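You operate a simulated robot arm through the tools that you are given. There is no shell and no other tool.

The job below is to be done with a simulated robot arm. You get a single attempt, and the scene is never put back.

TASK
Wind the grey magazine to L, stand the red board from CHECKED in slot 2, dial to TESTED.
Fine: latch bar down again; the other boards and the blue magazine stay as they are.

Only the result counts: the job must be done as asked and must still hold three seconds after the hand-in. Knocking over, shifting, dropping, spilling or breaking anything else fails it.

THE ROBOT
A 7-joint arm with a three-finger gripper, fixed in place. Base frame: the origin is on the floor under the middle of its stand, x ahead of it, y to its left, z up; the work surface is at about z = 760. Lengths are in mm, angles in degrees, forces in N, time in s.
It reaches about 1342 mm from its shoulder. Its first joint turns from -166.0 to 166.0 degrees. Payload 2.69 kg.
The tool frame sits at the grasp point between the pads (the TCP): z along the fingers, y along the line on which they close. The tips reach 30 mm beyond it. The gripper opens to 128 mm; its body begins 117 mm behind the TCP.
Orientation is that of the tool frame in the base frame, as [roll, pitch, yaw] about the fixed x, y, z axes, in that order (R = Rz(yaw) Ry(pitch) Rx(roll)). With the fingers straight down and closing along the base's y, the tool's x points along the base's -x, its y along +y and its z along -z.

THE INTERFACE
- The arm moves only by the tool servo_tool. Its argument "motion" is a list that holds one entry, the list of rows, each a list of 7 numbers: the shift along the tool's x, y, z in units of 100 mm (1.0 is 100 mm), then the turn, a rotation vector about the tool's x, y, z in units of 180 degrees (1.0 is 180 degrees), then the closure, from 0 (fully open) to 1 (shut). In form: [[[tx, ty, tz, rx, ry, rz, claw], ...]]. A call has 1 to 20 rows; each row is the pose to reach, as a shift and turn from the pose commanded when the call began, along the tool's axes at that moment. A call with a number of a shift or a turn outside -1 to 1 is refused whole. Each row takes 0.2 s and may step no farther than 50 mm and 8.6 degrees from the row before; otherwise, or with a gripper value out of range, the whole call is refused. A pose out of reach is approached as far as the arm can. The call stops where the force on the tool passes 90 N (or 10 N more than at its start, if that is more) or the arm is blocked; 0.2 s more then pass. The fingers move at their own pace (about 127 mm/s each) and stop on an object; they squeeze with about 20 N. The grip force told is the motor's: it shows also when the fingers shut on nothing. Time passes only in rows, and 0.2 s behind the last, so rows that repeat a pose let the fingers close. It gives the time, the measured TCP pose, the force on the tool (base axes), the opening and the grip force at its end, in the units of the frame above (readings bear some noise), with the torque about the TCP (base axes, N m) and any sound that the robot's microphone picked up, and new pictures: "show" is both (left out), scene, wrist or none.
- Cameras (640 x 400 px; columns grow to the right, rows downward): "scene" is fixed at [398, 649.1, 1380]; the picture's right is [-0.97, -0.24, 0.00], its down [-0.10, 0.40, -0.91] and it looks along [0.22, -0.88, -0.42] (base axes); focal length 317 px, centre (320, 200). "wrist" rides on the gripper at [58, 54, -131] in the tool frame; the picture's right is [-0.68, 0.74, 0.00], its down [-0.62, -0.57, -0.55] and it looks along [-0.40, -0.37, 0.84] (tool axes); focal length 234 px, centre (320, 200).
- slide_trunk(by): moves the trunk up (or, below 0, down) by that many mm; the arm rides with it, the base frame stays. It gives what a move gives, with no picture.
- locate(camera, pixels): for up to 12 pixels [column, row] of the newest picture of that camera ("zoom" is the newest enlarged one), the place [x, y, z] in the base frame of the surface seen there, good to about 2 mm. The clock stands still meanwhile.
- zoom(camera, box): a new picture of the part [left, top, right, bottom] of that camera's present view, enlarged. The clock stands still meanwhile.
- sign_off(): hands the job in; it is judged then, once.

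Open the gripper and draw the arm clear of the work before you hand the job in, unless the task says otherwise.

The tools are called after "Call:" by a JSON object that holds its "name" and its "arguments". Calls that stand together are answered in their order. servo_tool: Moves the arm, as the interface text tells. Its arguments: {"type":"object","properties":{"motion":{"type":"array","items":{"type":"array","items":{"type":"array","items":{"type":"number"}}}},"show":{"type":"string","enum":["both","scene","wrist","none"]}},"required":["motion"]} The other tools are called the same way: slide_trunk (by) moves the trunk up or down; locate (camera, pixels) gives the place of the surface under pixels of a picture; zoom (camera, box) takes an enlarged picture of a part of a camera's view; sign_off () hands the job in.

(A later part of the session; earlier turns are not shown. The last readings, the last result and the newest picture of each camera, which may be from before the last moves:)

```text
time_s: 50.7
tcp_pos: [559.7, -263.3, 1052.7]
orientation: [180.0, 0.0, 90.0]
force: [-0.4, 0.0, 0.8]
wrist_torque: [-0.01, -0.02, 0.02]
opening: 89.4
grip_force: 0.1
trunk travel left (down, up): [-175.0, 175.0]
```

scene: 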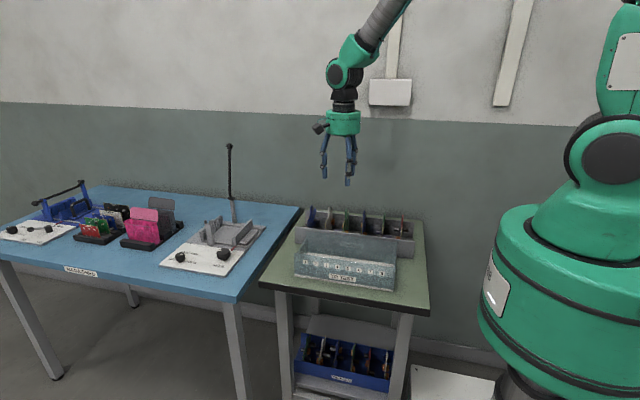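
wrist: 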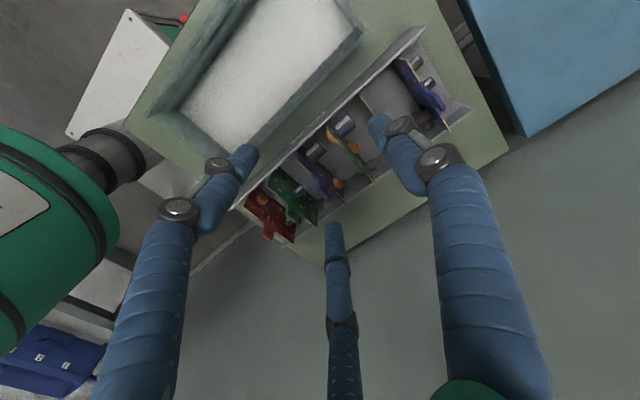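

The red board is at (270,220). I continue 100 mm in −x for a better view.

Call:
{"name": "servo_tool", "arguments": {"motion": [[[0, -0.35, 0, 0, 0, 0, 0.3], [0, -0.7, 0.1, 0, 0, 0, 0.3], [0, -1.0, 0.2, 0, 0, 0, 0.3], [0, -1.0, 0.2, 0, 0, 0, 0.3]]], "show": "both"}}

Call:
{"name": "zoom", "arguments": {"camera": "wrist", "box": [240, 110, 400, 230]}}

```text
time_s: 51.7
tcp_pos: [460.6, -263.0, 1032.4]
orientation: [-179.9, 0.0, 90.0]
force: [0.8, -0.3, -0.9]
wrist_torque: [-0.02, -0.02, -0.01]
opening: 89.4
grip_force: 0.0
trunk travel left (down, up): [-175.0, 175.0]
```

scene: 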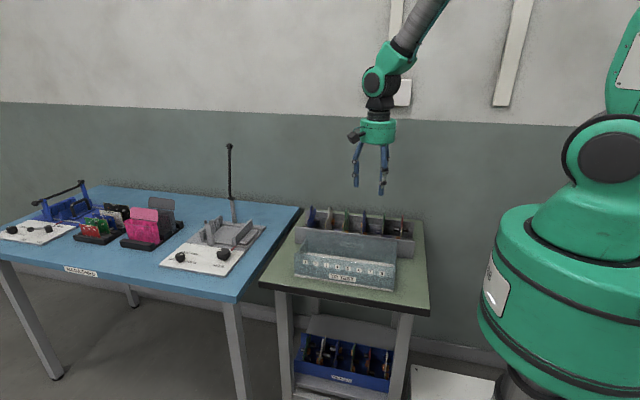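
wrist: 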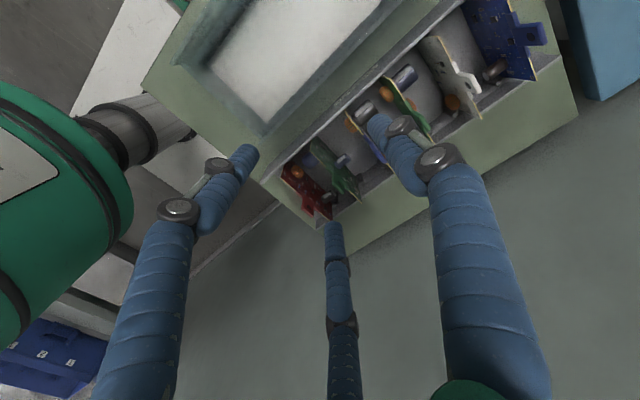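

```text
3.33 times, centred on (320, 170) of wrist
```

zoom: 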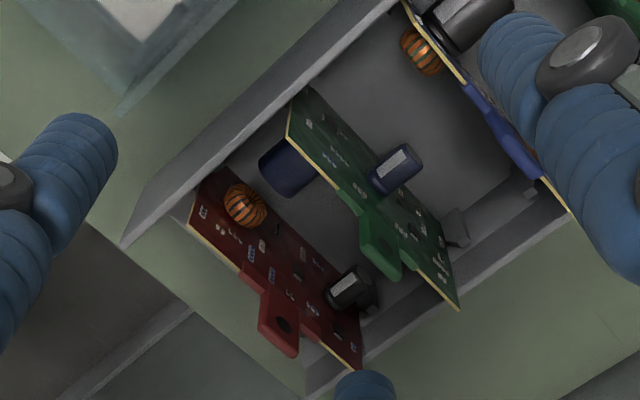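

Clear view of the red board: top edge from (190,225) to (362,368), tab with hole near (283,325). I locate its features.

Call:
{"name": "locate", "arguments": {"camera": "zoom", "pixels": [[193, 222], [360, 365], [243, 270], [300, 318], [265, 335], [296, 352], [283, 310], [255, 275], [240, 205], [350, 285], [330, 330], [220, 240]]}}

Call:
{"name": "locate", "arguments": {"camera": "zoom", "pixels": [[362, 215], [395, 275], [375, 268], [290, 140], [455, 305], [130, 235], [305, 370], [315, 395], [205, 175], [250, 195], [270, 300], [290, 345]]}}

```text
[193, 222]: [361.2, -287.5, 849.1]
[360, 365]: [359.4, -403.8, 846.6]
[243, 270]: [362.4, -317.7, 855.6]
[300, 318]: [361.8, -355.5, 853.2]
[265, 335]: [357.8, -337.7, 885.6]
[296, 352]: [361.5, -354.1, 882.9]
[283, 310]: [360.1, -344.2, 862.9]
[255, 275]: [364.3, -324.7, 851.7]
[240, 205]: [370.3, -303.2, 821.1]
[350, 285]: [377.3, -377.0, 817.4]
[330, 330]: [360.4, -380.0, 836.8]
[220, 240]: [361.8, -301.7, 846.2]
```

```text
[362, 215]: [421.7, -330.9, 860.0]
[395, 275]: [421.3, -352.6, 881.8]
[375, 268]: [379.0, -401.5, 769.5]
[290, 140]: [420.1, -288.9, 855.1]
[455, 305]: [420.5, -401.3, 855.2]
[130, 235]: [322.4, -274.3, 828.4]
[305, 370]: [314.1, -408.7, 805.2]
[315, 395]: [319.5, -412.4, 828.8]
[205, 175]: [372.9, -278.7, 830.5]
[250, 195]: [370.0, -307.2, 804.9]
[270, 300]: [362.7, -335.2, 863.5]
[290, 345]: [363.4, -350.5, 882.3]
```

Board: plane x≈360.3, y −286…−405, top edge z≈850, tab centre y≈−346 with top z≈885. I move above the tab (yaw 90, single finger on the +x side).

Call:
{"name": "servo_tool", "arguments": {"motion": [[[-0.2, -0.25, 0.1, 0, 0, 0, 0.3], [-0.4, -0.5, 0.2, 0, 0, 0, 0.4], [-0.6, -0.75, 0.3, 0, 0, 0, 0.5], [-0.83, -0.98, 0.4, 0, 0, 0, 0.55]]], "show": "none"}}

Call:
{"name": "servo_tool", "arguments": {"motion": [[[0, -0.05, 0.25, 0, 0, 0, 0.6], [0, -0.05, 0.5, 0, 0, 0, 0.6], [0, -0.05, 0.62, 0, 0, 0, 0.6], [0, -0.05, 0.62, 0, 0, 0, 0.6]]], "show": "both"}}

Call:
{"name": "zoom", "arguments": {"camera": "wrist", "box": [230, 90, 410, 250]}}

```text
time_s: 52.7
tcp_pos: [362.4, -346.3, 992.7]
orientation: [179.9, 0.0, 90.0]
force: [1.0, 0.7, -0.4]
wrist_torque: [-0.05, 0.05, -0.02]
opening: 57.7
grip_force: 0.0
trunk travel left (down, up): [-175.0, 175.0]
```

```text
time_s: 53.7
tcp_pos: [357.3, -344.6, 931.2]
orientation: [-180.0, 0.1, 90.0]
force: [-0.3, -0.6, -0.6]
wrist_torque: [0.02, 0.0, 0.0]
opening: 51.1
grip_force: 0.0
trunk travel left (down, up): [-175.0, 175.0]
```

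scene: 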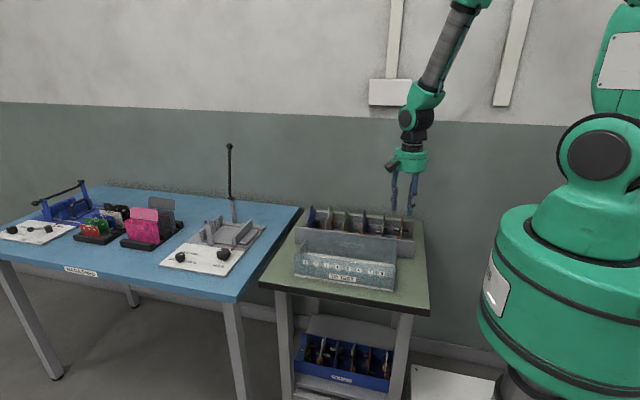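
wrist: 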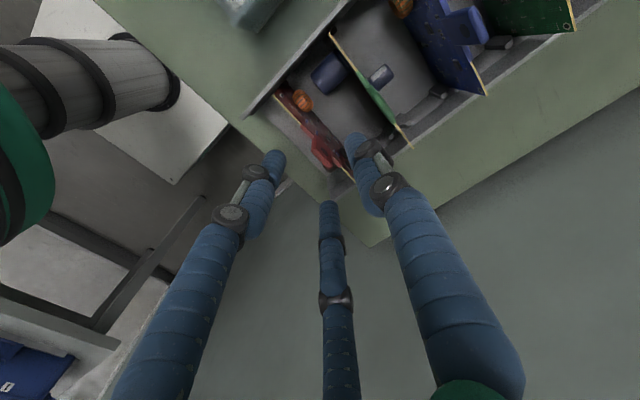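

```text
2.50 times, centred on (320, 170) of wrist
```

zoom: 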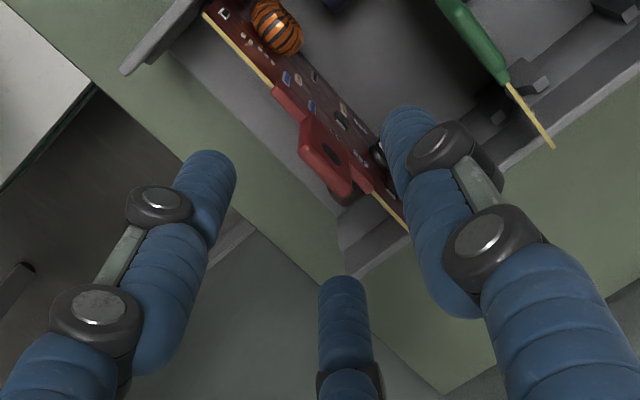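

The tab (handle) sits between the fingers at (325,160) in the zoom. I locate its top corners for accurate alignment.

Call:
{"name": "locate", "arguments": {"camera": "zoom", "pixels": [[303, 155], [312, 125], [345, 195], [350, 180], [322, 180], [330, 150], [275, 95], [370, 190], [305, 140], [318, 165], [210, 20], [400, 220]]}}

```text
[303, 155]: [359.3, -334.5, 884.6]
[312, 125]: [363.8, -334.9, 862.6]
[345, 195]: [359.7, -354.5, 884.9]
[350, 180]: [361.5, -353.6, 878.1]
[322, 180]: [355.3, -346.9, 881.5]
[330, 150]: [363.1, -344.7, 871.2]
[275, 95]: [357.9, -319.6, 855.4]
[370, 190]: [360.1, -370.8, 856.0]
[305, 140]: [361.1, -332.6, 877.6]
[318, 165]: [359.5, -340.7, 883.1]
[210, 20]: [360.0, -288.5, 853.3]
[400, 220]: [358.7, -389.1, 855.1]
```

Tab centre ≈ (359.5, −344.5), y −332…−357. I descend to z≈872 at x≈356 so that all three fingers meet the board evenly.

Call:
{"name": "servo_tool", "arguments": {"motion": [[[0, -0.012, 0.2, 0, 0, 0, 0.6], [0, -0.012, 0.4, 0, 0, 0, 0.6], [0, -0.012, 0.59, 0, 0, 0, 0.6], [0, -0.012, 0.59, 0, 0, 0, 0.6]]], "show": "both"}}

Call:
{"name": "zoom", "arguments": {"camera": "wrist", "box": [230, 110, 410, 270]}}

Call:
{"name": "zoom", "arguments": {"camera": "scene", "box": [345, 160, 445, 260]}}

```text
time_s: 54.7
tcp_pos: [357.4, -346.5, 872.0]
orientation: [180.0, 0.0, 89.9]
force: [-0.4, -0.8, 0.1]
wrist_torque: [-0.01, 0.0, -0.02]
opening: 51.2
grip_force: 0.1
trunk travel left (down, up): [-175.0, 175.0]
```

scene: 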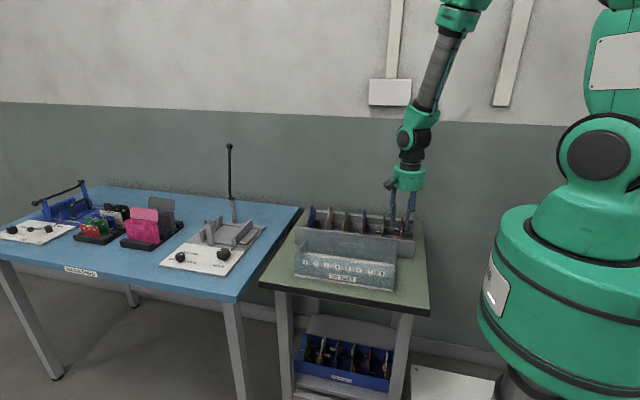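
wrist: 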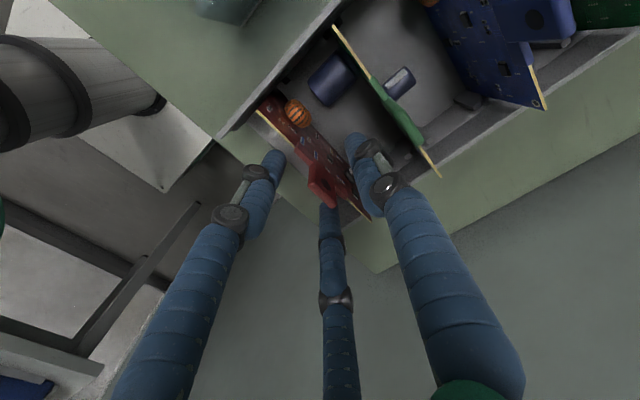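

```text
2.50 times, centred on (320, 190) of wrist
```

zoom: 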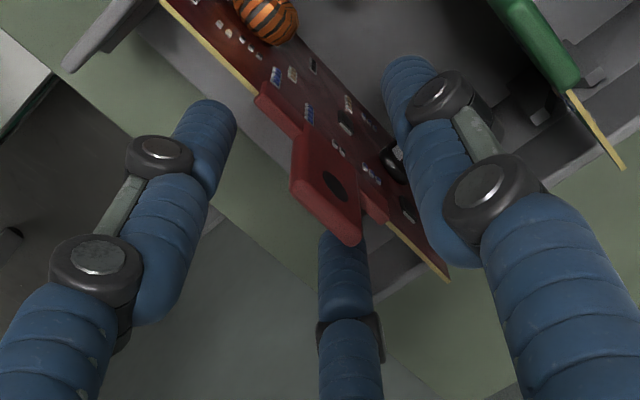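

```text
4.00 times, centred on (395, 210) of scene
```

zoom: 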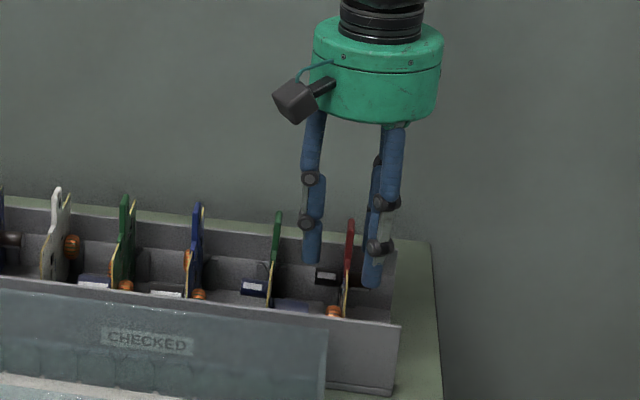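

The fingers straddle the red tab. I close on it.

Call:
{"name": "servo_tool", "arguments": {"motion": [[[0, 0, 0, 0, 0, 0, 0.75], [0, 0, 0, 0, 0, 0, 0.9], [0, 0, 0, 0, 0, 0, 1], [0, 0, 0, 0, 0, 0, 1]]], "show": "both"}}

Call:
{"name": "zoom", "arguments": {"camera": "wrist", "box": [230, 110, 410, 270]}}

Call:
{"name": "zoom", "arguments": {"camera": "scene", "box": [345, 160, 445, 260]}}

```text
time_s: 55.7
tcp_pos: [356.8, -345.8, 871.2]
orientation: [-179.9, 0.1, 90.0]
force: [-0.3, 0.1, -1.5]
wrist_torque: [-0.03, 0.02, 0.2]
opening: 11.7
grip_force: 19.7
trunk travel left (down, up): [-175.0, 175.0]
```

scene: 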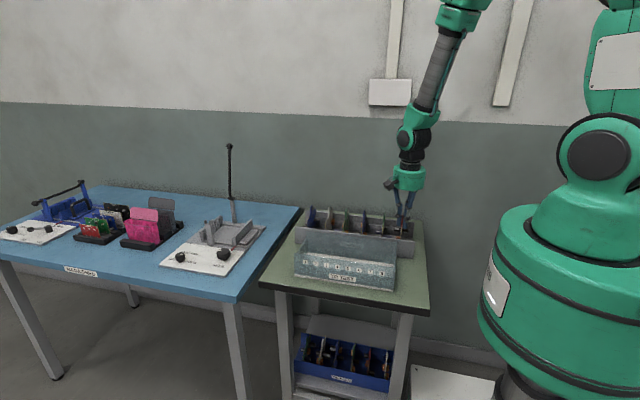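
wrist: 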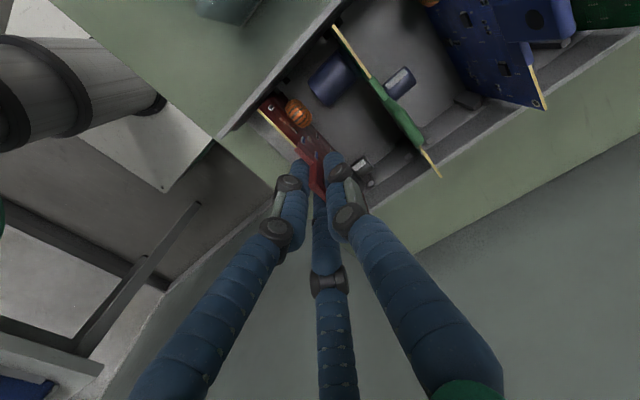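

```text
2.50 times, centred on (320, 190) of wrist
```

zoom: 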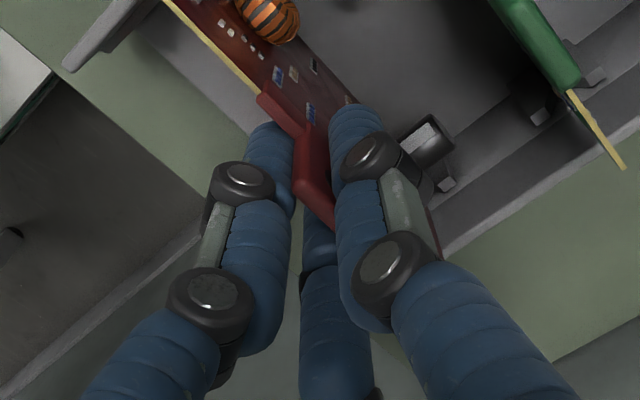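

```text
4.00 times, centred on (395, 210) of scene
```

zoom: 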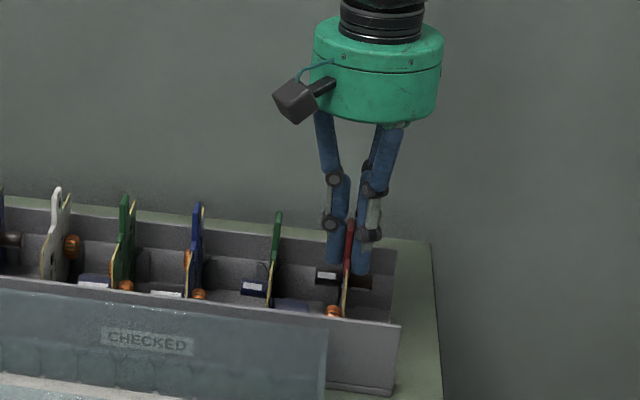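

A clean grip (opening 11.7, almost no side load). I lift straight up 100 mm slowly.

Call:
{"name": "servo_tool", "arguments": {"motion": [[[0, 0, -0.1, 0, 0, 0, 1], [0, 0, -0.25, 0, 0, 0, 1], [0, 0, -0.4, 0, 0, 0, 1], [0, 0, -0.55, 0, 0, 0, 1], [0, 0, -0.7, 0, 0, 0, 1], [0, 0, -0.85, 0, 0, 0, 1], [0, 0, -1.0, 0, 0, 0, 1]]], "show": "both"}}

Call:
{"name": "zoom", "arguments": {"camera": "scene", "box": [345, 130, 445, 250]}}

```text
time_s: 57.3
tcp_pos: [356.7, -346.7, 971.7]
orientation: [179.9, 0.0, 90.1]
force: [1.2, 0.2, -0.2]
wrist_torque: [-0.02, 0.01, 0.0]
opening: 11.0
grip_force: 19.7
trunk travel left (down, up): [-175.0, 175.0]
```

scene: 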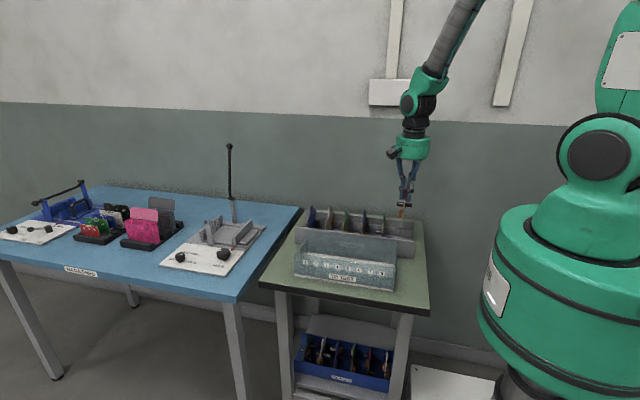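
wrist: 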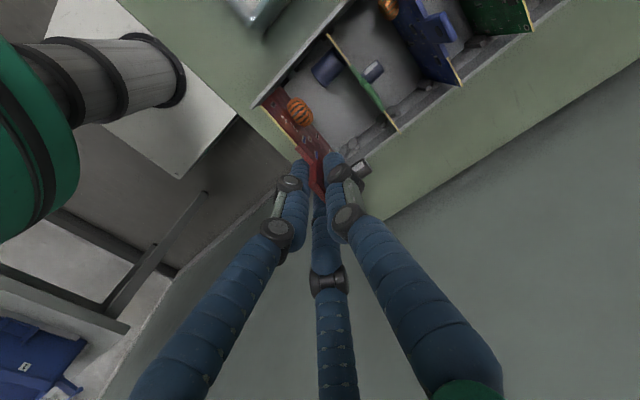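

```text
3.33 times, centred on (395, 190) of scene
```

zoom: 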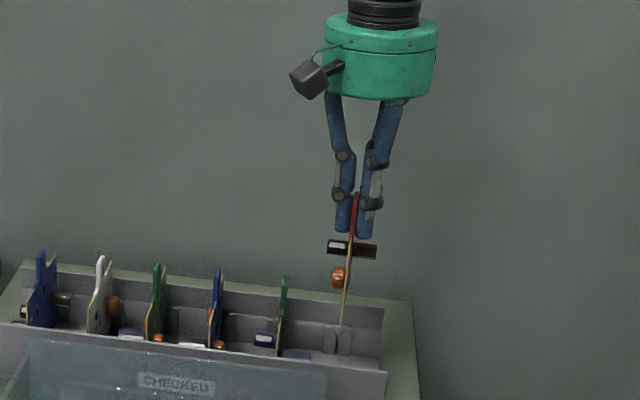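

The board hangs cleanly and vertically. I lift further and carry it toward the magazine.

Call:
{"name": "servo_tool", "arguments": {"motion": [[[0, 0, -0.3, 0, 0, 0, 1], [0, 0, -0.6, 0, 0, 0, 1], [0.03, 0.2, -0.8, 0, 0, 0, 1], [0.08, 0.5, -0.8, 0, 0, 0, 1], [0.14, 0.75, -0.8, 0, 0, 0, 1], [0.2, 1.0, -0.8, 0, 0, 0, 1]]], "show": "none"}}

Call:
{"name": "servo_tool", "arguments": {"motion": [[[0.08, 0.3, 0, 0, 0, 0, 1], [0.15, 0.6, 0, 0, 0, 0, 1], [0.22, 0.85, 0, 0, 0, 0, 1], [0.3, 1.0, 0, 0, 0, 0, 1]]], "show": "both"}}

```text
time_s: 58.7
tcp_pos: [457.8, -324.1, 1051.9]
orientation: [179.8, 0.0, 90.0]
force: [0.1, -0.2, 0.1]
wrist_torque: [0.05, -0.03, -0.03]
opening: 10.9
grip_force: 19.9
trunk travel left (down, up): [-175.0, 175.0]
```

```text
time_s: 59.7
tcp_pos: [558.0, -294.2, 1051.6]
orientation: [179.9, 0.1, 90.0]
force: [-0.7, 0.1, 0.0]
wrist_torque: [0.02, 0.01, 0.02]
opening: 11.0
grip_force: 20.2
trunk travel left (down, up): [-175.0, 175.0]
```

scene: 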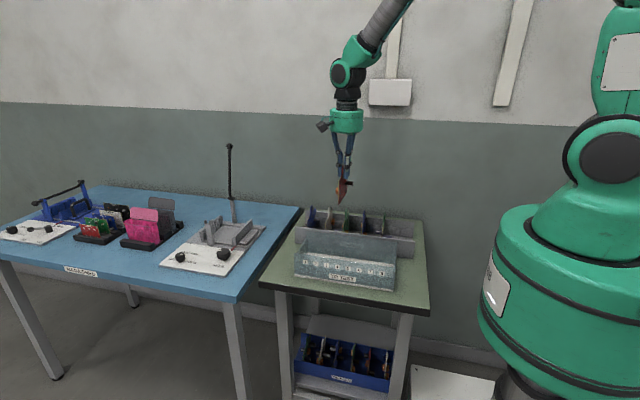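
wrist: 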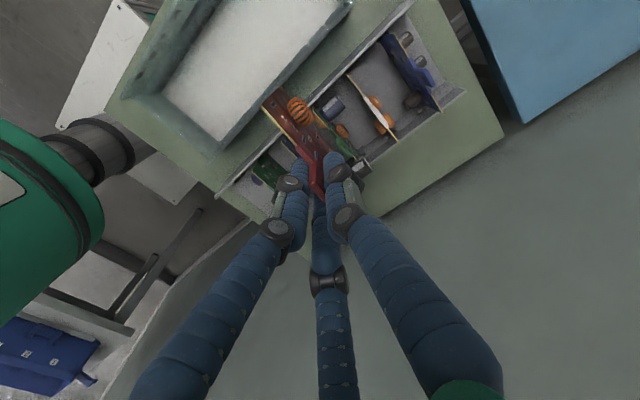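

The board is held firmly. I continue toward the magazine and turn the hand to yaw 180 over the gap between tables.

Call:
{"name": "servo_tool", "arguments": {"motion": [[[0.1, 0.3, 0, 0, 0, 0, 1], [0.2, 0.6, 0, 0, 0, 0, 1], [0.3, 0.85, 0, 0, 0, 0, 1], [0.4, 1.0, 0, 0, 0, 0, 1]]], "show": "none"}}

Call:
{"name": "servo_tool", "arguments": {"motion": [[[0, 0.16, 0, 0, 0, -0.042, 1], [0, 0.33, 0, 0, 0, -0.084, 1], [0, 0.5, 0, 0, 0, -0.126, 1], [0, 0.66, 0, 0, 0, -0.168, 1], [0, 0.83, 0, 0, 0, -0.21, 1], [0, 1.0, 0, 0, 0, -0.25, 1]]], "show": "none"}}

Call:
{"name": "servo_tool", "arguments": {"motion": [[[-0.1, 0.13, 0, 0, 0, -0.042, 1], [-0.21, 0.26, 0, 0, 0, -0.084, 1], [-0.32, 0.39, 0, 0, 0, -0.126, 1], [-0.42, 0.52, 0, 0, 0, -0.168, 1], [-0.53, 0.65, 0, 0, 0, -0.21, 1], [-0.636, 0.778, 0, 0, 0, -0.25, 1]]], "show": "both"}}

```text
time_s: 60.7
tcp_pos: [659.3, -255.0, 1050.9]
orientation: [180.0, 0.0, 90.1]
force: [-0.7, -0.3, -1.0]
wrist_torque: [0.07, 0.03, -0.01]
opening: 11.0
grip_force: 20.0
trunk travel left (down, up): [-175.0, 175.0]
```

```text
time_s: 62.1
tcp_pos: [757.0, -254.2, 1051.4]
orientation: [179.9, 0.0, 135.1]
force: [0.5, -0.3, -0.8]
wrist_torque: [0.03, -0.02, 0.02]
opening: 11.1
grip_force: 19.6
trunk travel left (down, up): [-175.0, 175.0]
```

```text
time_s: 63.5
tcp_pos: [857.0, -244.8, 1051.3]
orientation: [179.9, 0.0, -179.9]
force: [-0.7, 0.8, 0.1]
wrist_torque: [0.0, 0.03, 0.0]
opening: 11.0
grip_force: 19.8
trunk travel left (down, up): [-175.0, 175.0]
```

scene: 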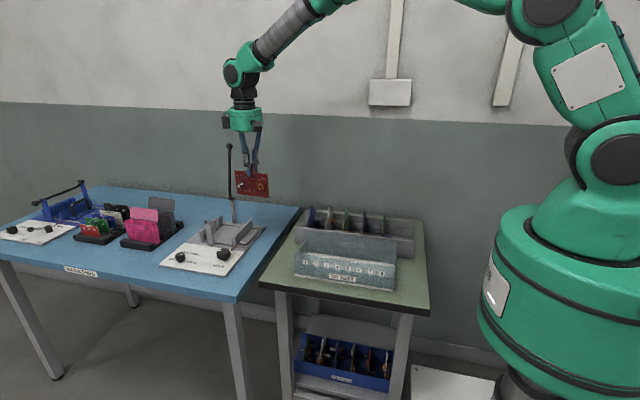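
wrist: 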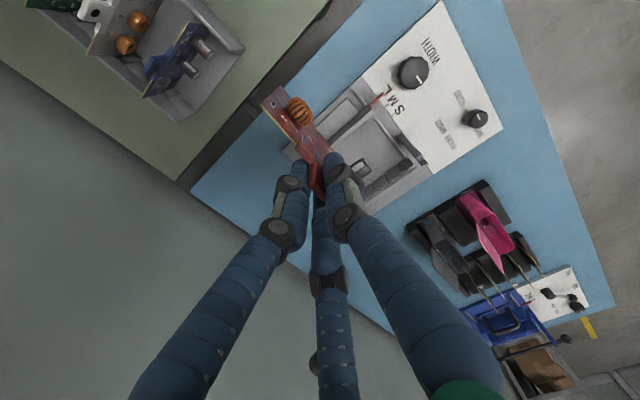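

The board now lies along x. I move on +100 mm in x and then measure the board against the slot.

Call:
{"name": "servo_tool", "arguments": {"motion": [[[-0.25, 0, 0, 0, 0, 0, 1], [-0.5, 0, 0, 0, 0, 0, 1], [-0.75, 0, 0, 0, 0, 0, 1], [-1.0, 0, 0, 0, 0, 0, 1], [-1.0, 0, 0, 0, 0, 0, 1]]], "show": "both"}}

Call:
{"name": "zoom", "arguments": {"camera": "scene", "box": [175, 130, 275, 260]}}

```text
time_s: 64.7
tcp_pos: [957.8, -244.6, 1050.3]
orientation: [180.0, 0.0, -180.0]
force: [-0.8, -0.1, -1.1]
wrist_torque: [-0.03, 0.04, 0.0]
opening: 10.9
grip_force: 19.8
trunk travel left (down, up): [-175.0, 175.0]
```

scene: 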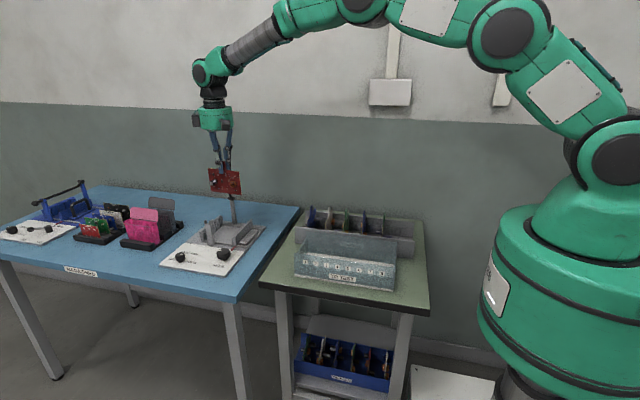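
wrist: 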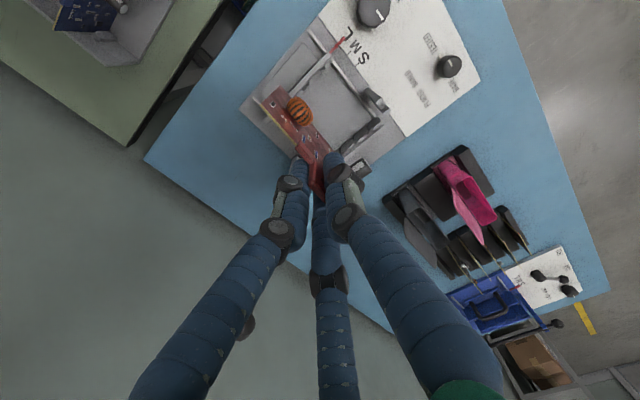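

```text
3.08 times, centred on (225, 195) of scene
```

zoom: 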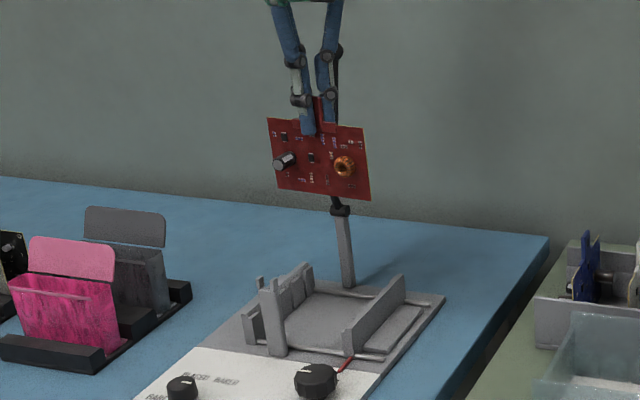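

Board clearly visible in the scene zoom. I locate its corners and face for exact offsets.

Call:
{"name": "zoom", "arguments": {"camera": "scene", "box": [205, 155, 250, 205]}}

Call:
{"name": "locate", "arguments": {"camera": "zoom", "pixels": [[166, 120], [170, 200], [180, 305], [455, 340], [445, 240], [435, 150], [300, 260], [310, 310], [220, 290], [400, 300], [240, 140], [400, 150]]}}

```text
8.00 times, centred on (228, 180) of scene
```

zoom: 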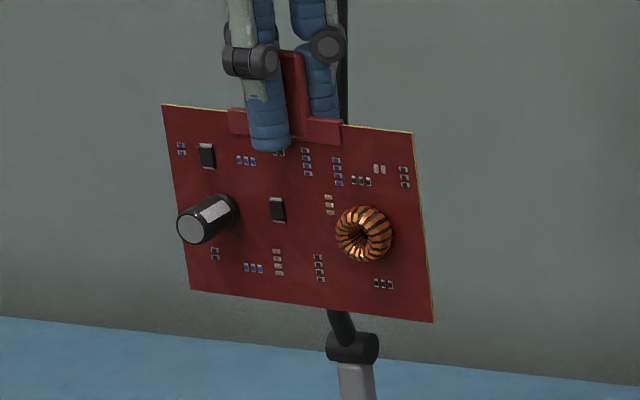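

```text
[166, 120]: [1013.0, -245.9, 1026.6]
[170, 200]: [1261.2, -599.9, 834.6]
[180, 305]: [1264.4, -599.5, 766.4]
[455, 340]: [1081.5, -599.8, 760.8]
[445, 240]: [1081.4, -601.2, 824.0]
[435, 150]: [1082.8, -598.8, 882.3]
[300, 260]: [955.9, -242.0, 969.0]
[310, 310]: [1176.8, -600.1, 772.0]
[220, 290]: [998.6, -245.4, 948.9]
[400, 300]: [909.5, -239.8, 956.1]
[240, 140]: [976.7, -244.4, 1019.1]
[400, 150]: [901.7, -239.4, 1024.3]
```

The board seems turned ~3° in the grip. I sample more points for an accurate fit.

Call:
{"name": "locate", "arguments": {"camera": "zoom", "pixels": [[168, 110], [175, 170], [190, 283], [200, 180], [230, 275], [300, 295], [350, 305], [427, 317], [420, 220], [410, 140], [370, 145], [350, 200]]}}

Call:
{"name": "locate", "arguments": {"camera": "zoom", "pixels": [[165, 107], [192, 290], [432, 320], [412, 133], [205, 250], [255, 170], [255, 240], [310, 240], [400, 220], [410, 280], [190, 130], [390, 135]]}}

```text
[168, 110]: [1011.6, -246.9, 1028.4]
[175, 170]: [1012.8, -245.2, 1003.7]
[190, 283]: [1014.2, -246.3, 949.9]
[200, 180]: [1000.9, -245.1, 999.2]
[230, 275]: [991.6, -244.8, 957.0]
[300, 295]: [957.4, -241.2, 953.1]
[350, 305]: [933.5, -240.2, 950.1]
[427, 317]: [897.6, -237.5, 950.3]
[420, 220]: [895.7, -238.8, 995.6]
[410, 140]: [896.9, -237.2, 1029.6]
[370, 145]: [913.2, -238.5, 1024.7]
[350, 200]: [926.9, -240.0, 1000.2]
```

```text
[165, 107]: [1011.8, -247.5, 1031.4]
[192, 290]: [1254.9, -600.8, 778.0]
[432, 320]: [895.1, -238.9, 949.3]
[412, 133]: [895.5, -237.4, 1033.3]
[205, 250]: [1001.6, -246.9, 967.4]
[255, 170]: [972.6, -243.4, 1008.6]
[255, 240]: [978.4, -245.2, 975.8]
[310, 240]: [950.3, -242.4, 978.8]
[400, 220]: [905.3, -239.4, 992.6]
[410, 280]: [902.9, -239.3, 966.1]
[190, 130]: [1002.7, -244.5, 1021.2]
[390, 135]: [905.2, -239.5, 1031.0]
```

Fit: the board's line is turned −4.2° about z, its front face ≈2 mm to the +y side of the TCP, centre x≈954 for TCP x≈957.5. I correct the yaw by +4.2° and shift toward slot 2.

Call:
{"name": "servo_tool", "arguments": {"motion": [[[-0.1, 0.014, 0, 0, 0, -0.012, 1], [-0.23, 0.028, 0, 0, 0, -0.0233, 1], [-0.23, 0.028, 0.2, 0, 0, -0.0233, 1], [-0.23, 0.028, 0.4, 0, 0, -0.0233, 1], [-0.23, 0.028, 0.6, 0, 0, -0.0233, 1], [-0.23, 0.028, 0.8, 0, 0, -0.0233, 1], [-0.23, 0.028, 0.8, 0, 0, -0.0233, 1]]], "show": "both"}}

Call:
{"name": "zoom", "arguments": {"camera": "scene", "box": [190, 170, 265, 255]}}

```text
time_s: 66.3
tcp_pos: [979.8, -242.4, 971.9]
orientation: [180.0, 0.0, -175.9]
force: [-0.4, 0.9, -0.5]
wrist_torque: [-0.01, -0.01, 0.01]
opening: 11.0
grip_force: 20.1
trunk travel left (down, up): [-175.0, 175.0]
```

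scene: 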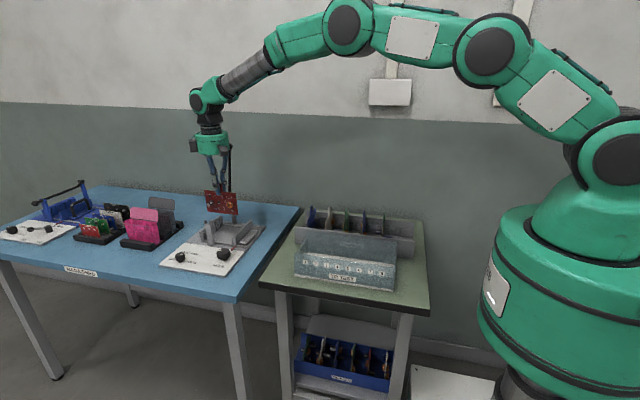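
wrist: 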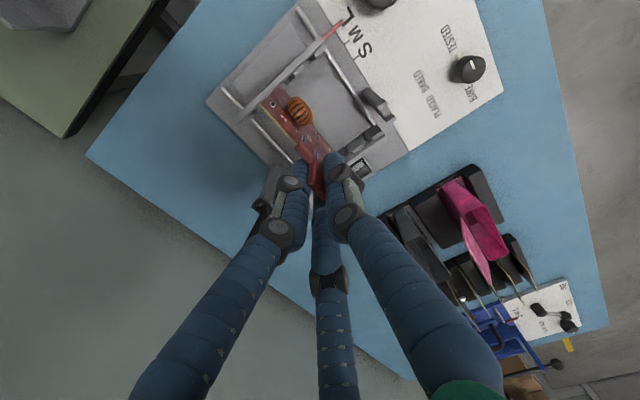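

```text
4.71 times, centred on (228, 212) of scene
```

zoom: 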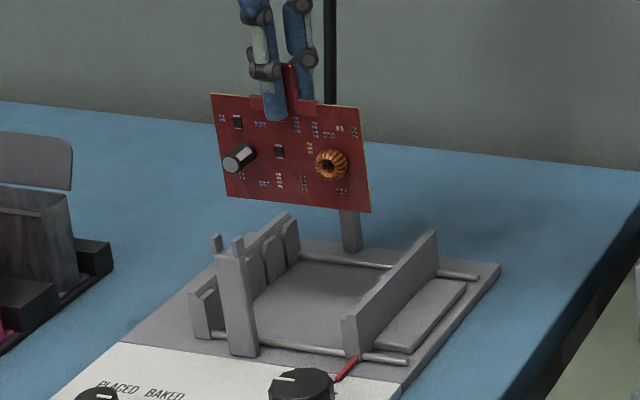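

I re-measure the board after the correction (points spread over the face).

Call:
{"name": "locate", "arguments": {"camera": "zoom", "pixels": [[213, 98], [222, 150], [230, 193], [225, 120], [260, 195], [300, 200], [368, 209], [362, 160], [356, 112], [350, 195], [340, 115], [290, 170]]}}

Call:
{"name": "locate", "arguments": {"camera": "zoom", "pixels": [[215, 110], [225, 175], [250, 185], [240, 105], [364, 190], [360, 135], [330, 195], [345, 150], [300, 180], [367, 200], [228, 188], [219, 130]]}}

```text
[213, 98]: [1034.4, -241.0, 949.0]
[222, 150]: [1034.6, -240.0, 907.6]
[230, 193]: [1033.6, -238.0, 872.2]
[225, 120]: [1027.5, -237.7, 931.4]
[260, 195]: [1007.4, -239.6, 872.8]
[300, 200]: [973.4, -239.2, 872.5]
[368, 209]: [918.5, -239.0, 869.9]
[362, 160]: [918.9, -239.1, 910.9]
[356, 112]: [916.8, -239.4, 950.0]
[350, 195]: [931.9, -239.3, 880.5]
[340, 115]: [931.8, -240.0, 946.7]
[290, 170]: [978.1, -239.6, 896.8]
```

```text
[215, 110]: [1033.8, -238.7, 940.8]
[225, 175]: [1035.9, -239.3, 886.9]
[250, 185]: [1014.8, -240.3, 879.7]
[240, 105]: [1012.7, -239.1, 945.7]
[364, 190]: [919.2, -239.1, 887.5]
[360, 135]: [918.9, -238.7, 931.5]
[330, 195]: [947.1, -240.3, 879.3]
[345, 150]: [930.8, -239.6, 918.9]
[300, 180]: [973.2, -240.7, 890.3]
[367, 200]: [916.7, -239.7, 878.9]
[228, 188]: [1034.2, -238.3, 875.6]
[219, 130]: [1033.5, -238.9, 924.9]
```

Board face now at y≈−239.4 (aligned within noise), spanning x≈916.5–1036. I compare with walls and slot gaps using the same camera.

Call:
{"name": "zoom", "arguments": {"camera": "scene", "box": [205, 210, 255, 255]}}

```text
8.89 times, centred on (230, 232) of scene
```

zoom: 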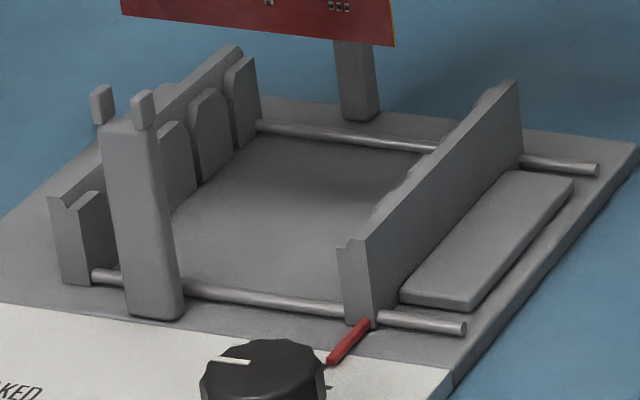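

Call:
{"name": "locate", "arguments": {"camera": "zoom", "pixels": [[196, 160], [230, 130], [178, 165], [212, 140], [245, 110], [345, 250], [360, 240], [340, 290], [430, 165], [515, 90], [85, 235], [60, 200]]}}

```text
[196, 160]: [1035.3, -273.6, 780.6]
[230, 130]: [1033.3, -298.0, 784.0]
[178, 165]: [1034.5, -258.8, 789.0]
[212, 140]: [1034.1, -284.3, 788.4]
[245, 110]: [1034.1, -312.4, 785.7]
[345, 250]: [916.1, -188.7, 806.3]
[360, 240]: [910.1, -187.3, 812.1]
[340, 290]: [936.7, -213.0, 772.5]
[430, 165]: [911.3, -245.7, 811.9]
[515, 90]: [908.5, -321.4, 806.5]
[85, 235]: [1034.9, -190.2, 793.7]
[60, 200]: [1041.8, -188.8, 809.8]
```

Slot 2 spans x≈917.5–1040 (centre ≈978.7), y≈−240.5; the board is centred at ≈976.2, so I shift +2.3 mm in x, −0.3 in y, and lower to just above the walls.

Call:
{"name": "servo_tool", "arguments": {"motion": [[[-0.0227, -0.0046, 0.1, 0, 0, 0, 1], [-0.0227, -0.0046, 0.25, 0, 0, 0, 1], [-0.0227, -0.0046, 0.4, 0, 0, 0, 1], [-0.0227, -0.0046, 0.5, 0, 0, 0, 1], [-0.0227, -0.0046, 0.5, 0, 0, 0, 1]]], "show": "both"}}

Call:
{"name": "zoom", "arguments": {"camera": "scene", "box": [190, 190, 265, 255]}}

Call:
{"name": "zoom", "arguments": {"camera": "wrist", "box": [230, 60, 410, 220]}}

```text
time_s: 67.5
tcp_pos: [983.1, -244.2, 922.0]
orientation: [-180.0, 0.0, -175.8]
force: [0.5, 1.0, -1.2]
wrist_torque: [-0.01, -0.01, -0.04]
opening: 10.5
grip_force: 20.1
trunk travel left (down, up): [-175.0, 175.0]
```

scene: 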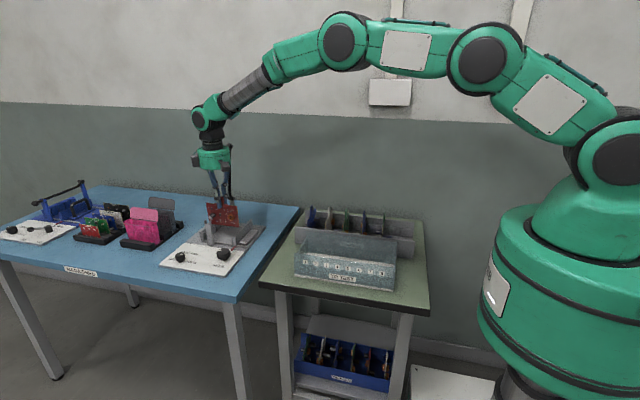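
wrist: 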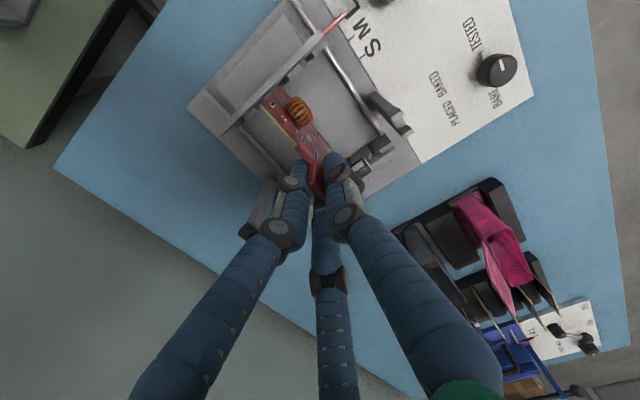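

```text
6.15 times, centred on (228, 222) of scene
```

zoom: 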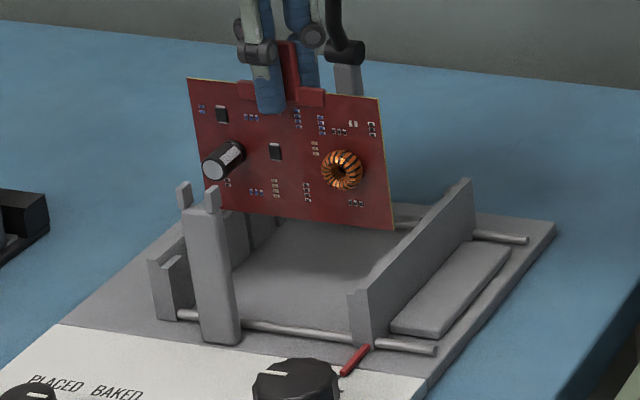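

```text
2.50 times, centred on (320, 140) of wrist
```

zoom: 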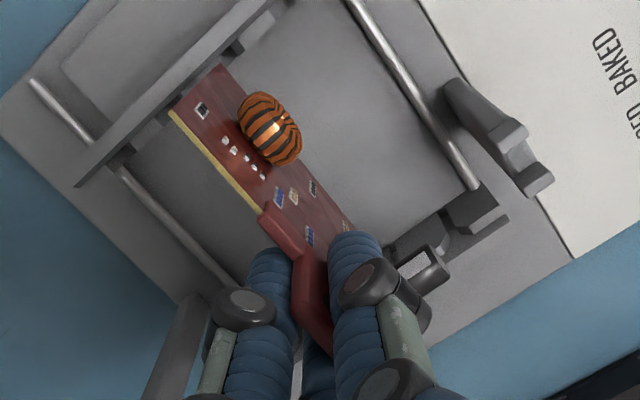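

I re-measure the board's position just above the walls.

Call:
{"name": "zoom", "arguments": {"camera": "scene", "box": [205, 195, 250, 245]}}

Call:
{"name": "locate", "arguments": {"camera": "zoom", "pixels": [[165, 75], [170, 110], [185, 180], [200, 205], [300, 235], [360, 255], [420, 268], [425, 250], [415, 180], [405, 110], [395, 90], [250, 230]]}}

Call:
{"name": "locate", "arguments": {"camera": "zoom", "pixels": [[162, 90], [190, 195], [230, 210], [310, 190], [330, 250], [390, 250], [410, 145], [418, 210], [180, 90], [230, 100], [270, 215], [400, 262]]}}

```text
8.00 times, centred on (228, 220) of scene
```

zoom: 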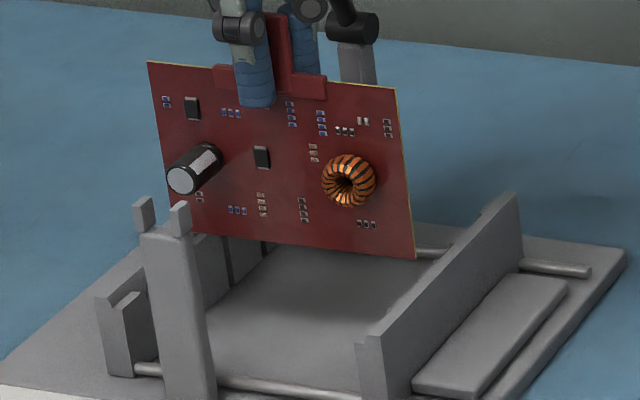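

```text
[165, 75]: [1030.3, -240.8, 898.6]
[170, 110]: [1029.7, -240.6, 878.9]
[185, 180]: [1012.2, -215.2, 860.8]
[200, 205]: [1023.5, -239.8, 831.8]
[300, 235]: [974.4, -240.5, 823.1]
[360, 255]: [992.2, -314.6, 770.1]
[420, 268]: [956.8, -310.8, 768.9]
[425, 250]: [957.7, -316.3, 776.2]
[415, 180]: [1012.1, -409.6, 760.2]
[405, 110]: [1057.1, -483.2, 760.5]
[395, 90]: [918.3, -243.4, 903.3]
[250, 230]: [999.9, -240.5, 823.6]
```

```text
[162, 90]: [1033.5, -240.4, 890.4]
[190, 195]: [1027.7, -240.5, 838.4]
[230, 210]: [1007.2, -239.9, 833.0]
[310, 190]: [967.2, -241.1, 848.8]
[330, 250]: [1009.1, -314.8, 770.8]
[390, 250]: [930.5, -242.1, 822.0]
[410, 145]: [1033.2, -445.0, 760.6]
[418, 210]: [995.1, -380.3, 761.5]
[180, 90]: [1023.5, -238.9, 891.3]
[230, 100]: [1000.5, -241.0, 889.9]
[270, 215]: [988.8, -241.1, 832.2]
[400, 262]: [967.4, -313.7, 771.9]
```

Call:
{"name": "locate", "arguments": {"camera": "zoom", "pixels": [[375, 100], [385, 150], [395, 200], [400, 235], [408, 250], [385, 215], [370, 235], [393, 110], [402, 190], [345, 110], [165, 120], [160, 70]]}}

Call:
{"name": "locate", "arguments": {"camera": "zoom", "pixels": [[410, 255], [396, 95], [152, 66], [155, 80], [160, 110], [165, 135], [398, 150], [405, 220], [380, 180], [175, 140], [200, 130], [185, 80]]}}

```text
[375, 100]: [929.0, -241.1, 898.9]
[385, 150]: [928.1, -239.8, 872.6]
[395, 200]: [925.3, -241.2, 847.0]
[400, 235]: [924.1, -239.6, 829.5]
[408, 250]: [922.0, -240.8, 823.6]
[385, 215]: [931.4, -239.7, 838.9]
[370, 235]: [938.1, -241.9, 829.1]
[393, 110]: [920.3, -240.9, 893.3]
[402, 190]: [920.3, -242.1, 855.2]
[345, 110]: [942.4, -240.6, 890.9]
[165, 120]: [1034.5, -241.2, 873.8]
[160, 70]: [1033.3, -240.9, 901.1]
```

```text
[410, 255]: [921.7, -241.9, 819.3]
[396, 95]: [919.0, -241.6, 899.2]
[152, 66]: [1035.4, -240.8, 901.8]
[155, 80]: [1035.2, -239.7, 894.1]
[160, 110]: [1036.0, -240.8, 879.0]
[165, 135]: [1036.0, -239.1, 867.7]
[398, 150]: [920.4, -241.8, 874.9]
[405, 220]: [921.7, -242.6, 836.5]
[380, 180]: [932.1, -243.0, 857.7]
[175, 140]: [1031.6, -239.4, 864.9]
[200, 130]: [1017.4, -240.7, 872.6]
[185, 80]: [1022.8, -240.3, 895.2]
```

The board's mid-plane is ≈1 mm too far −y and turned ~0.6°. I correct (+1.0 mm y, +0.7 mm x, −0.6°) and lower 12 mm into the lead-in.

Call:
{"name": "servo_tool", "arguments": {"motion": [[[-0.007, 0.01, 0, 0, 0, 0.003, 1], [-0.007, 0.01, 0.06, 0, 0, 0.003, 1], [-0.007, 0.01, 0.12, 0, 0, 0.003, 1], [-0.007, 0.01, 0.12, 0, 0, 0.003, 1]]], "show": "both"}}

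Call:
{"name": "zoom", "arguments": {"camera": "scene", "box": [205, 195, 250, 245]}}

Call:
{"name": "zoom", "arguments": {"camera": "wrist", "box": [240, 70, 330, 160]}}

```text
time_s: 68.5
tcp_pos: [983.6, -242.0, 909.2]
orientation: [180.0, 0.0, -176.4]
force: [0.9, -1.0, -0.6]
wrist_torque: [0.02, 0.03, 0.0]
opening: 10.7
grip_force: 19.4
trunk travel left (down, up): [-175.0, 175.0]
```

scene: 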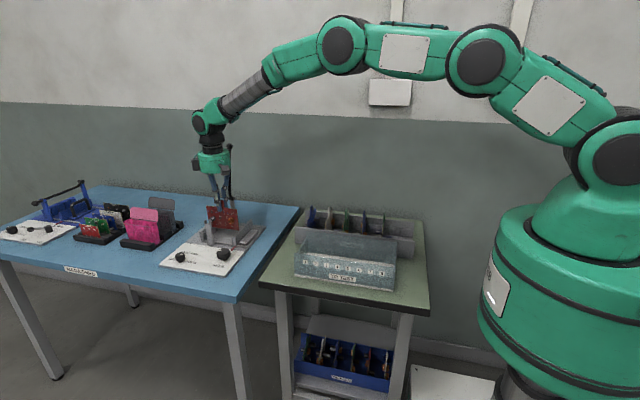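
wrist: 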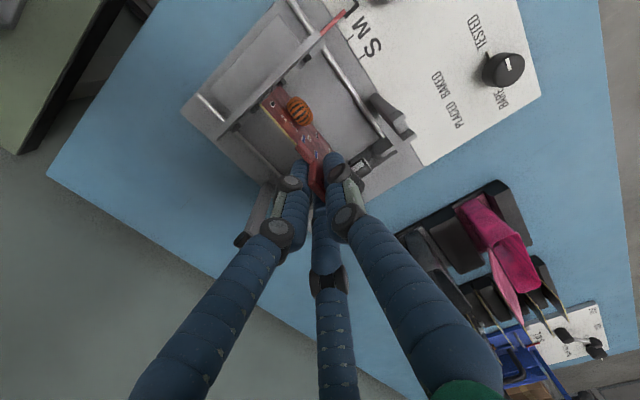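

```text
8.00 times, centred on (228, 220) of scene
```

zoom: 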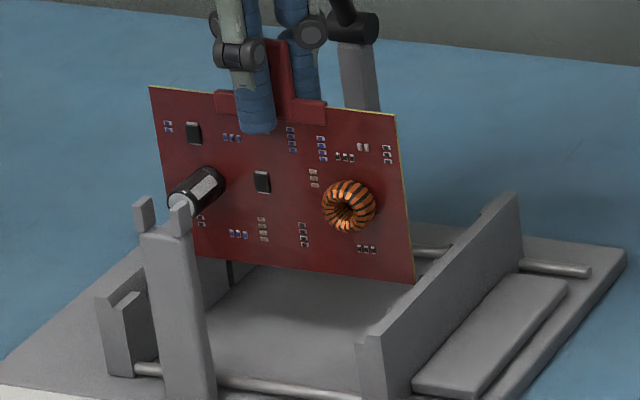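

```text
4.44 times, centred on (285, 115) of wrist
```

zoom: 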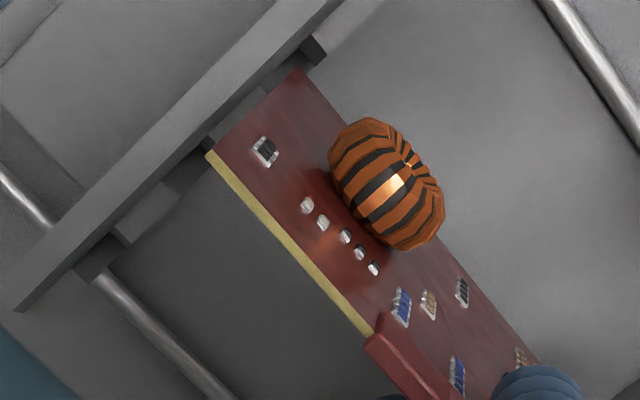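

I check the board's lower corner vs the movable wall's gaps in this wrist zoom.

Call:
{"name": "locate", "arguments": {"camera": "zoom", "pixels": [[314, 50], [209, 142], [95, 268], [298, 78], [225, 145], [212, 155], [265, 85], [240, 105], [120, 230], [300, 60], [330, 40], [290, 95]]}}

```text
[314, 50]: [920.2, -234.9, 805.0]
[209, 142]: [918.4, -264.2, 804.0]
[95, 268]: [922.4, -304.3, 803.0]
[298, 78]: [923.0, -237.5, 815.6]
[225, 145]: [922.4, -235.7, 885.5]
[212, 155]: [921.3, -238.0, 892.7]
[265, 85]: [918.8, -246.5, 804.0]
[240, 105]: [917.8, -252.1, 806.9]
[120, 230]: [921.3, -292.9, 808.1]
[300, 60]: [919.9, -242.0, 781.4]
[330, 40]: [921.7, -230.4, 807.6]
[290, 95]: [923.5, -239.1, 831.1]
```

Wrist camera suggests the board is slightly +y of the funnel centre; scene says aligned. I shift −0.8 mm in y and lower 12 mm, watching forces.

Call:
{"name": "servo_tool", "arguments": {"motion": [[[0, -0.008, 0.04, 0, 0, 0, 1], [0, -0.008, 0.08, 0, 0, 0, 1], [0, -0.008, 0.12, 0, 0, 0, 1], [0, -0.008, 0.12, 0, 0, 0, 1]]], "show": "wrist"}}

Call:
{"name": "zoom", "arguments": {"camera": "scene", "box": [205, 195, 250, 245]}}

Call:
{"name": "zoom", "arguments": {"camera": "wrist", "box": [240, 70, 330, 160]}}

```text
time_s: 69.5
tcp_pos: [983.4, -243.6, 896.7]
orientation: [-180.0, 0.0, -176.4]
force: [-0.1, 0.3, -0.7]
wrist_torque: [0.0, 0.01, -0.01]
opening: 11.0
grip_force: 20.1
trunk travel left (down, up): [-175.0, 175.0]
```

wrist: 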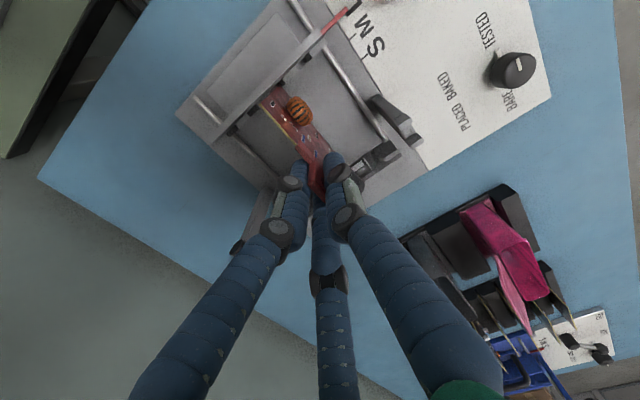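

```text
8.00 times, centred on (228, 220) of scene
```

zoom: 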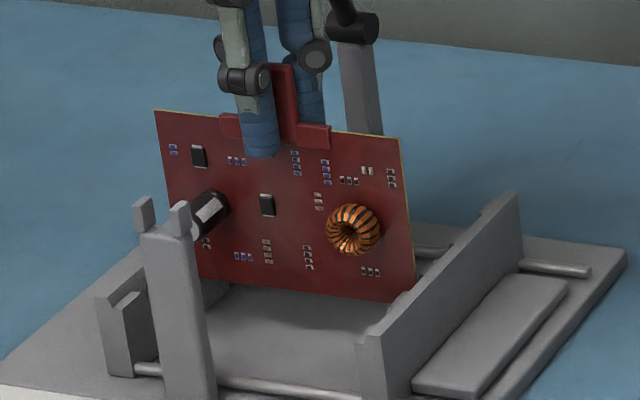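

```text
4.44 times, centred on (285, 115) of wrist
```

zoom: 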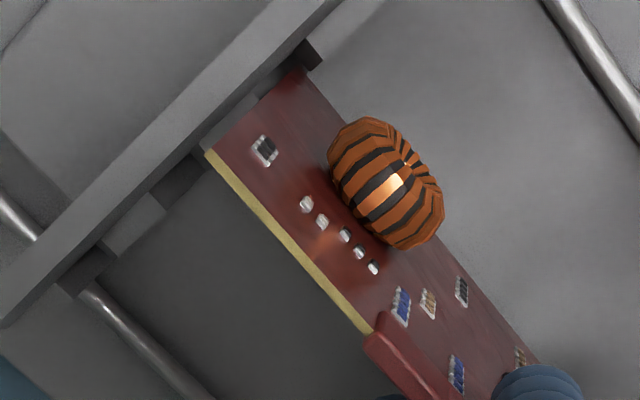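

No contact force yet; the board's bottom is ~17 mm below the wall tops in the funnel. I lower another 12 mm.

Call:
{"name": "servo_tool", "arguments": {"motion": [[[0, 0, 0.03, 0, 0, 0, 1], [0, 0, 0.06, 0, 0, 0, 1], [0, 0, 0.09, 0, 0, 0, 1], [0, 0, 0.12, 0, 0, 0, 1]]], "show": "wrist"}}

Call:
{"name": "zoom", "arguments": {"camera": "scene", "box": [205, 195, 250, 245]}}

Call:
{"name": "zoom", "arguments": {"camera": "wrist", "box": [240, 70, 330, 160]}}

```text
time_s: 70.5
tcp_pos: [983.5, -242.2, 884.9]
orientation: [-180.0, 0.0, -176.4]
force: [0.4, -0.6, -0.6]
wrist_torque: [0.01, 0.0, 0.02]
opening: 11.1
grip_force: 19.7
trunk travel left (down, up): [-175.0, 175.0]
```

wrist: 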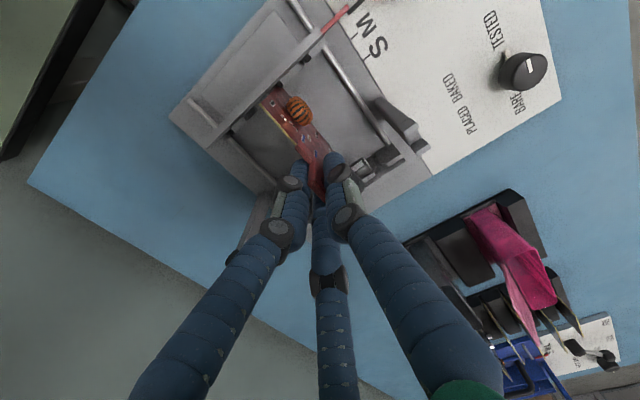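

```text
8.00 times, centred on (228, 220) of scene
```

zoom: 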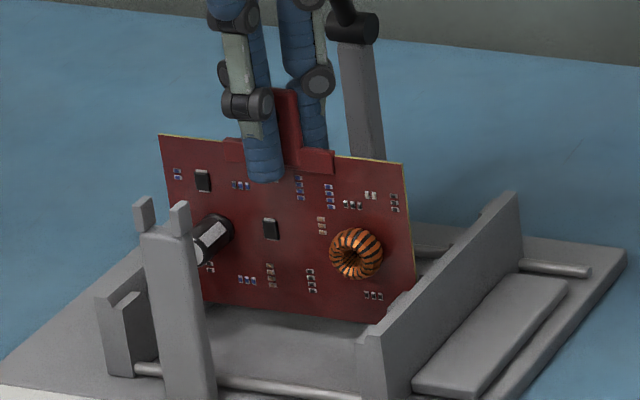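

```text
4.44 times, centred on (285, 115) of wrist
```

zoom: 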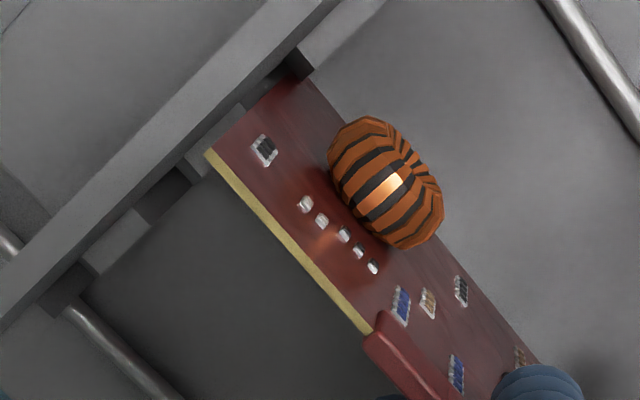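

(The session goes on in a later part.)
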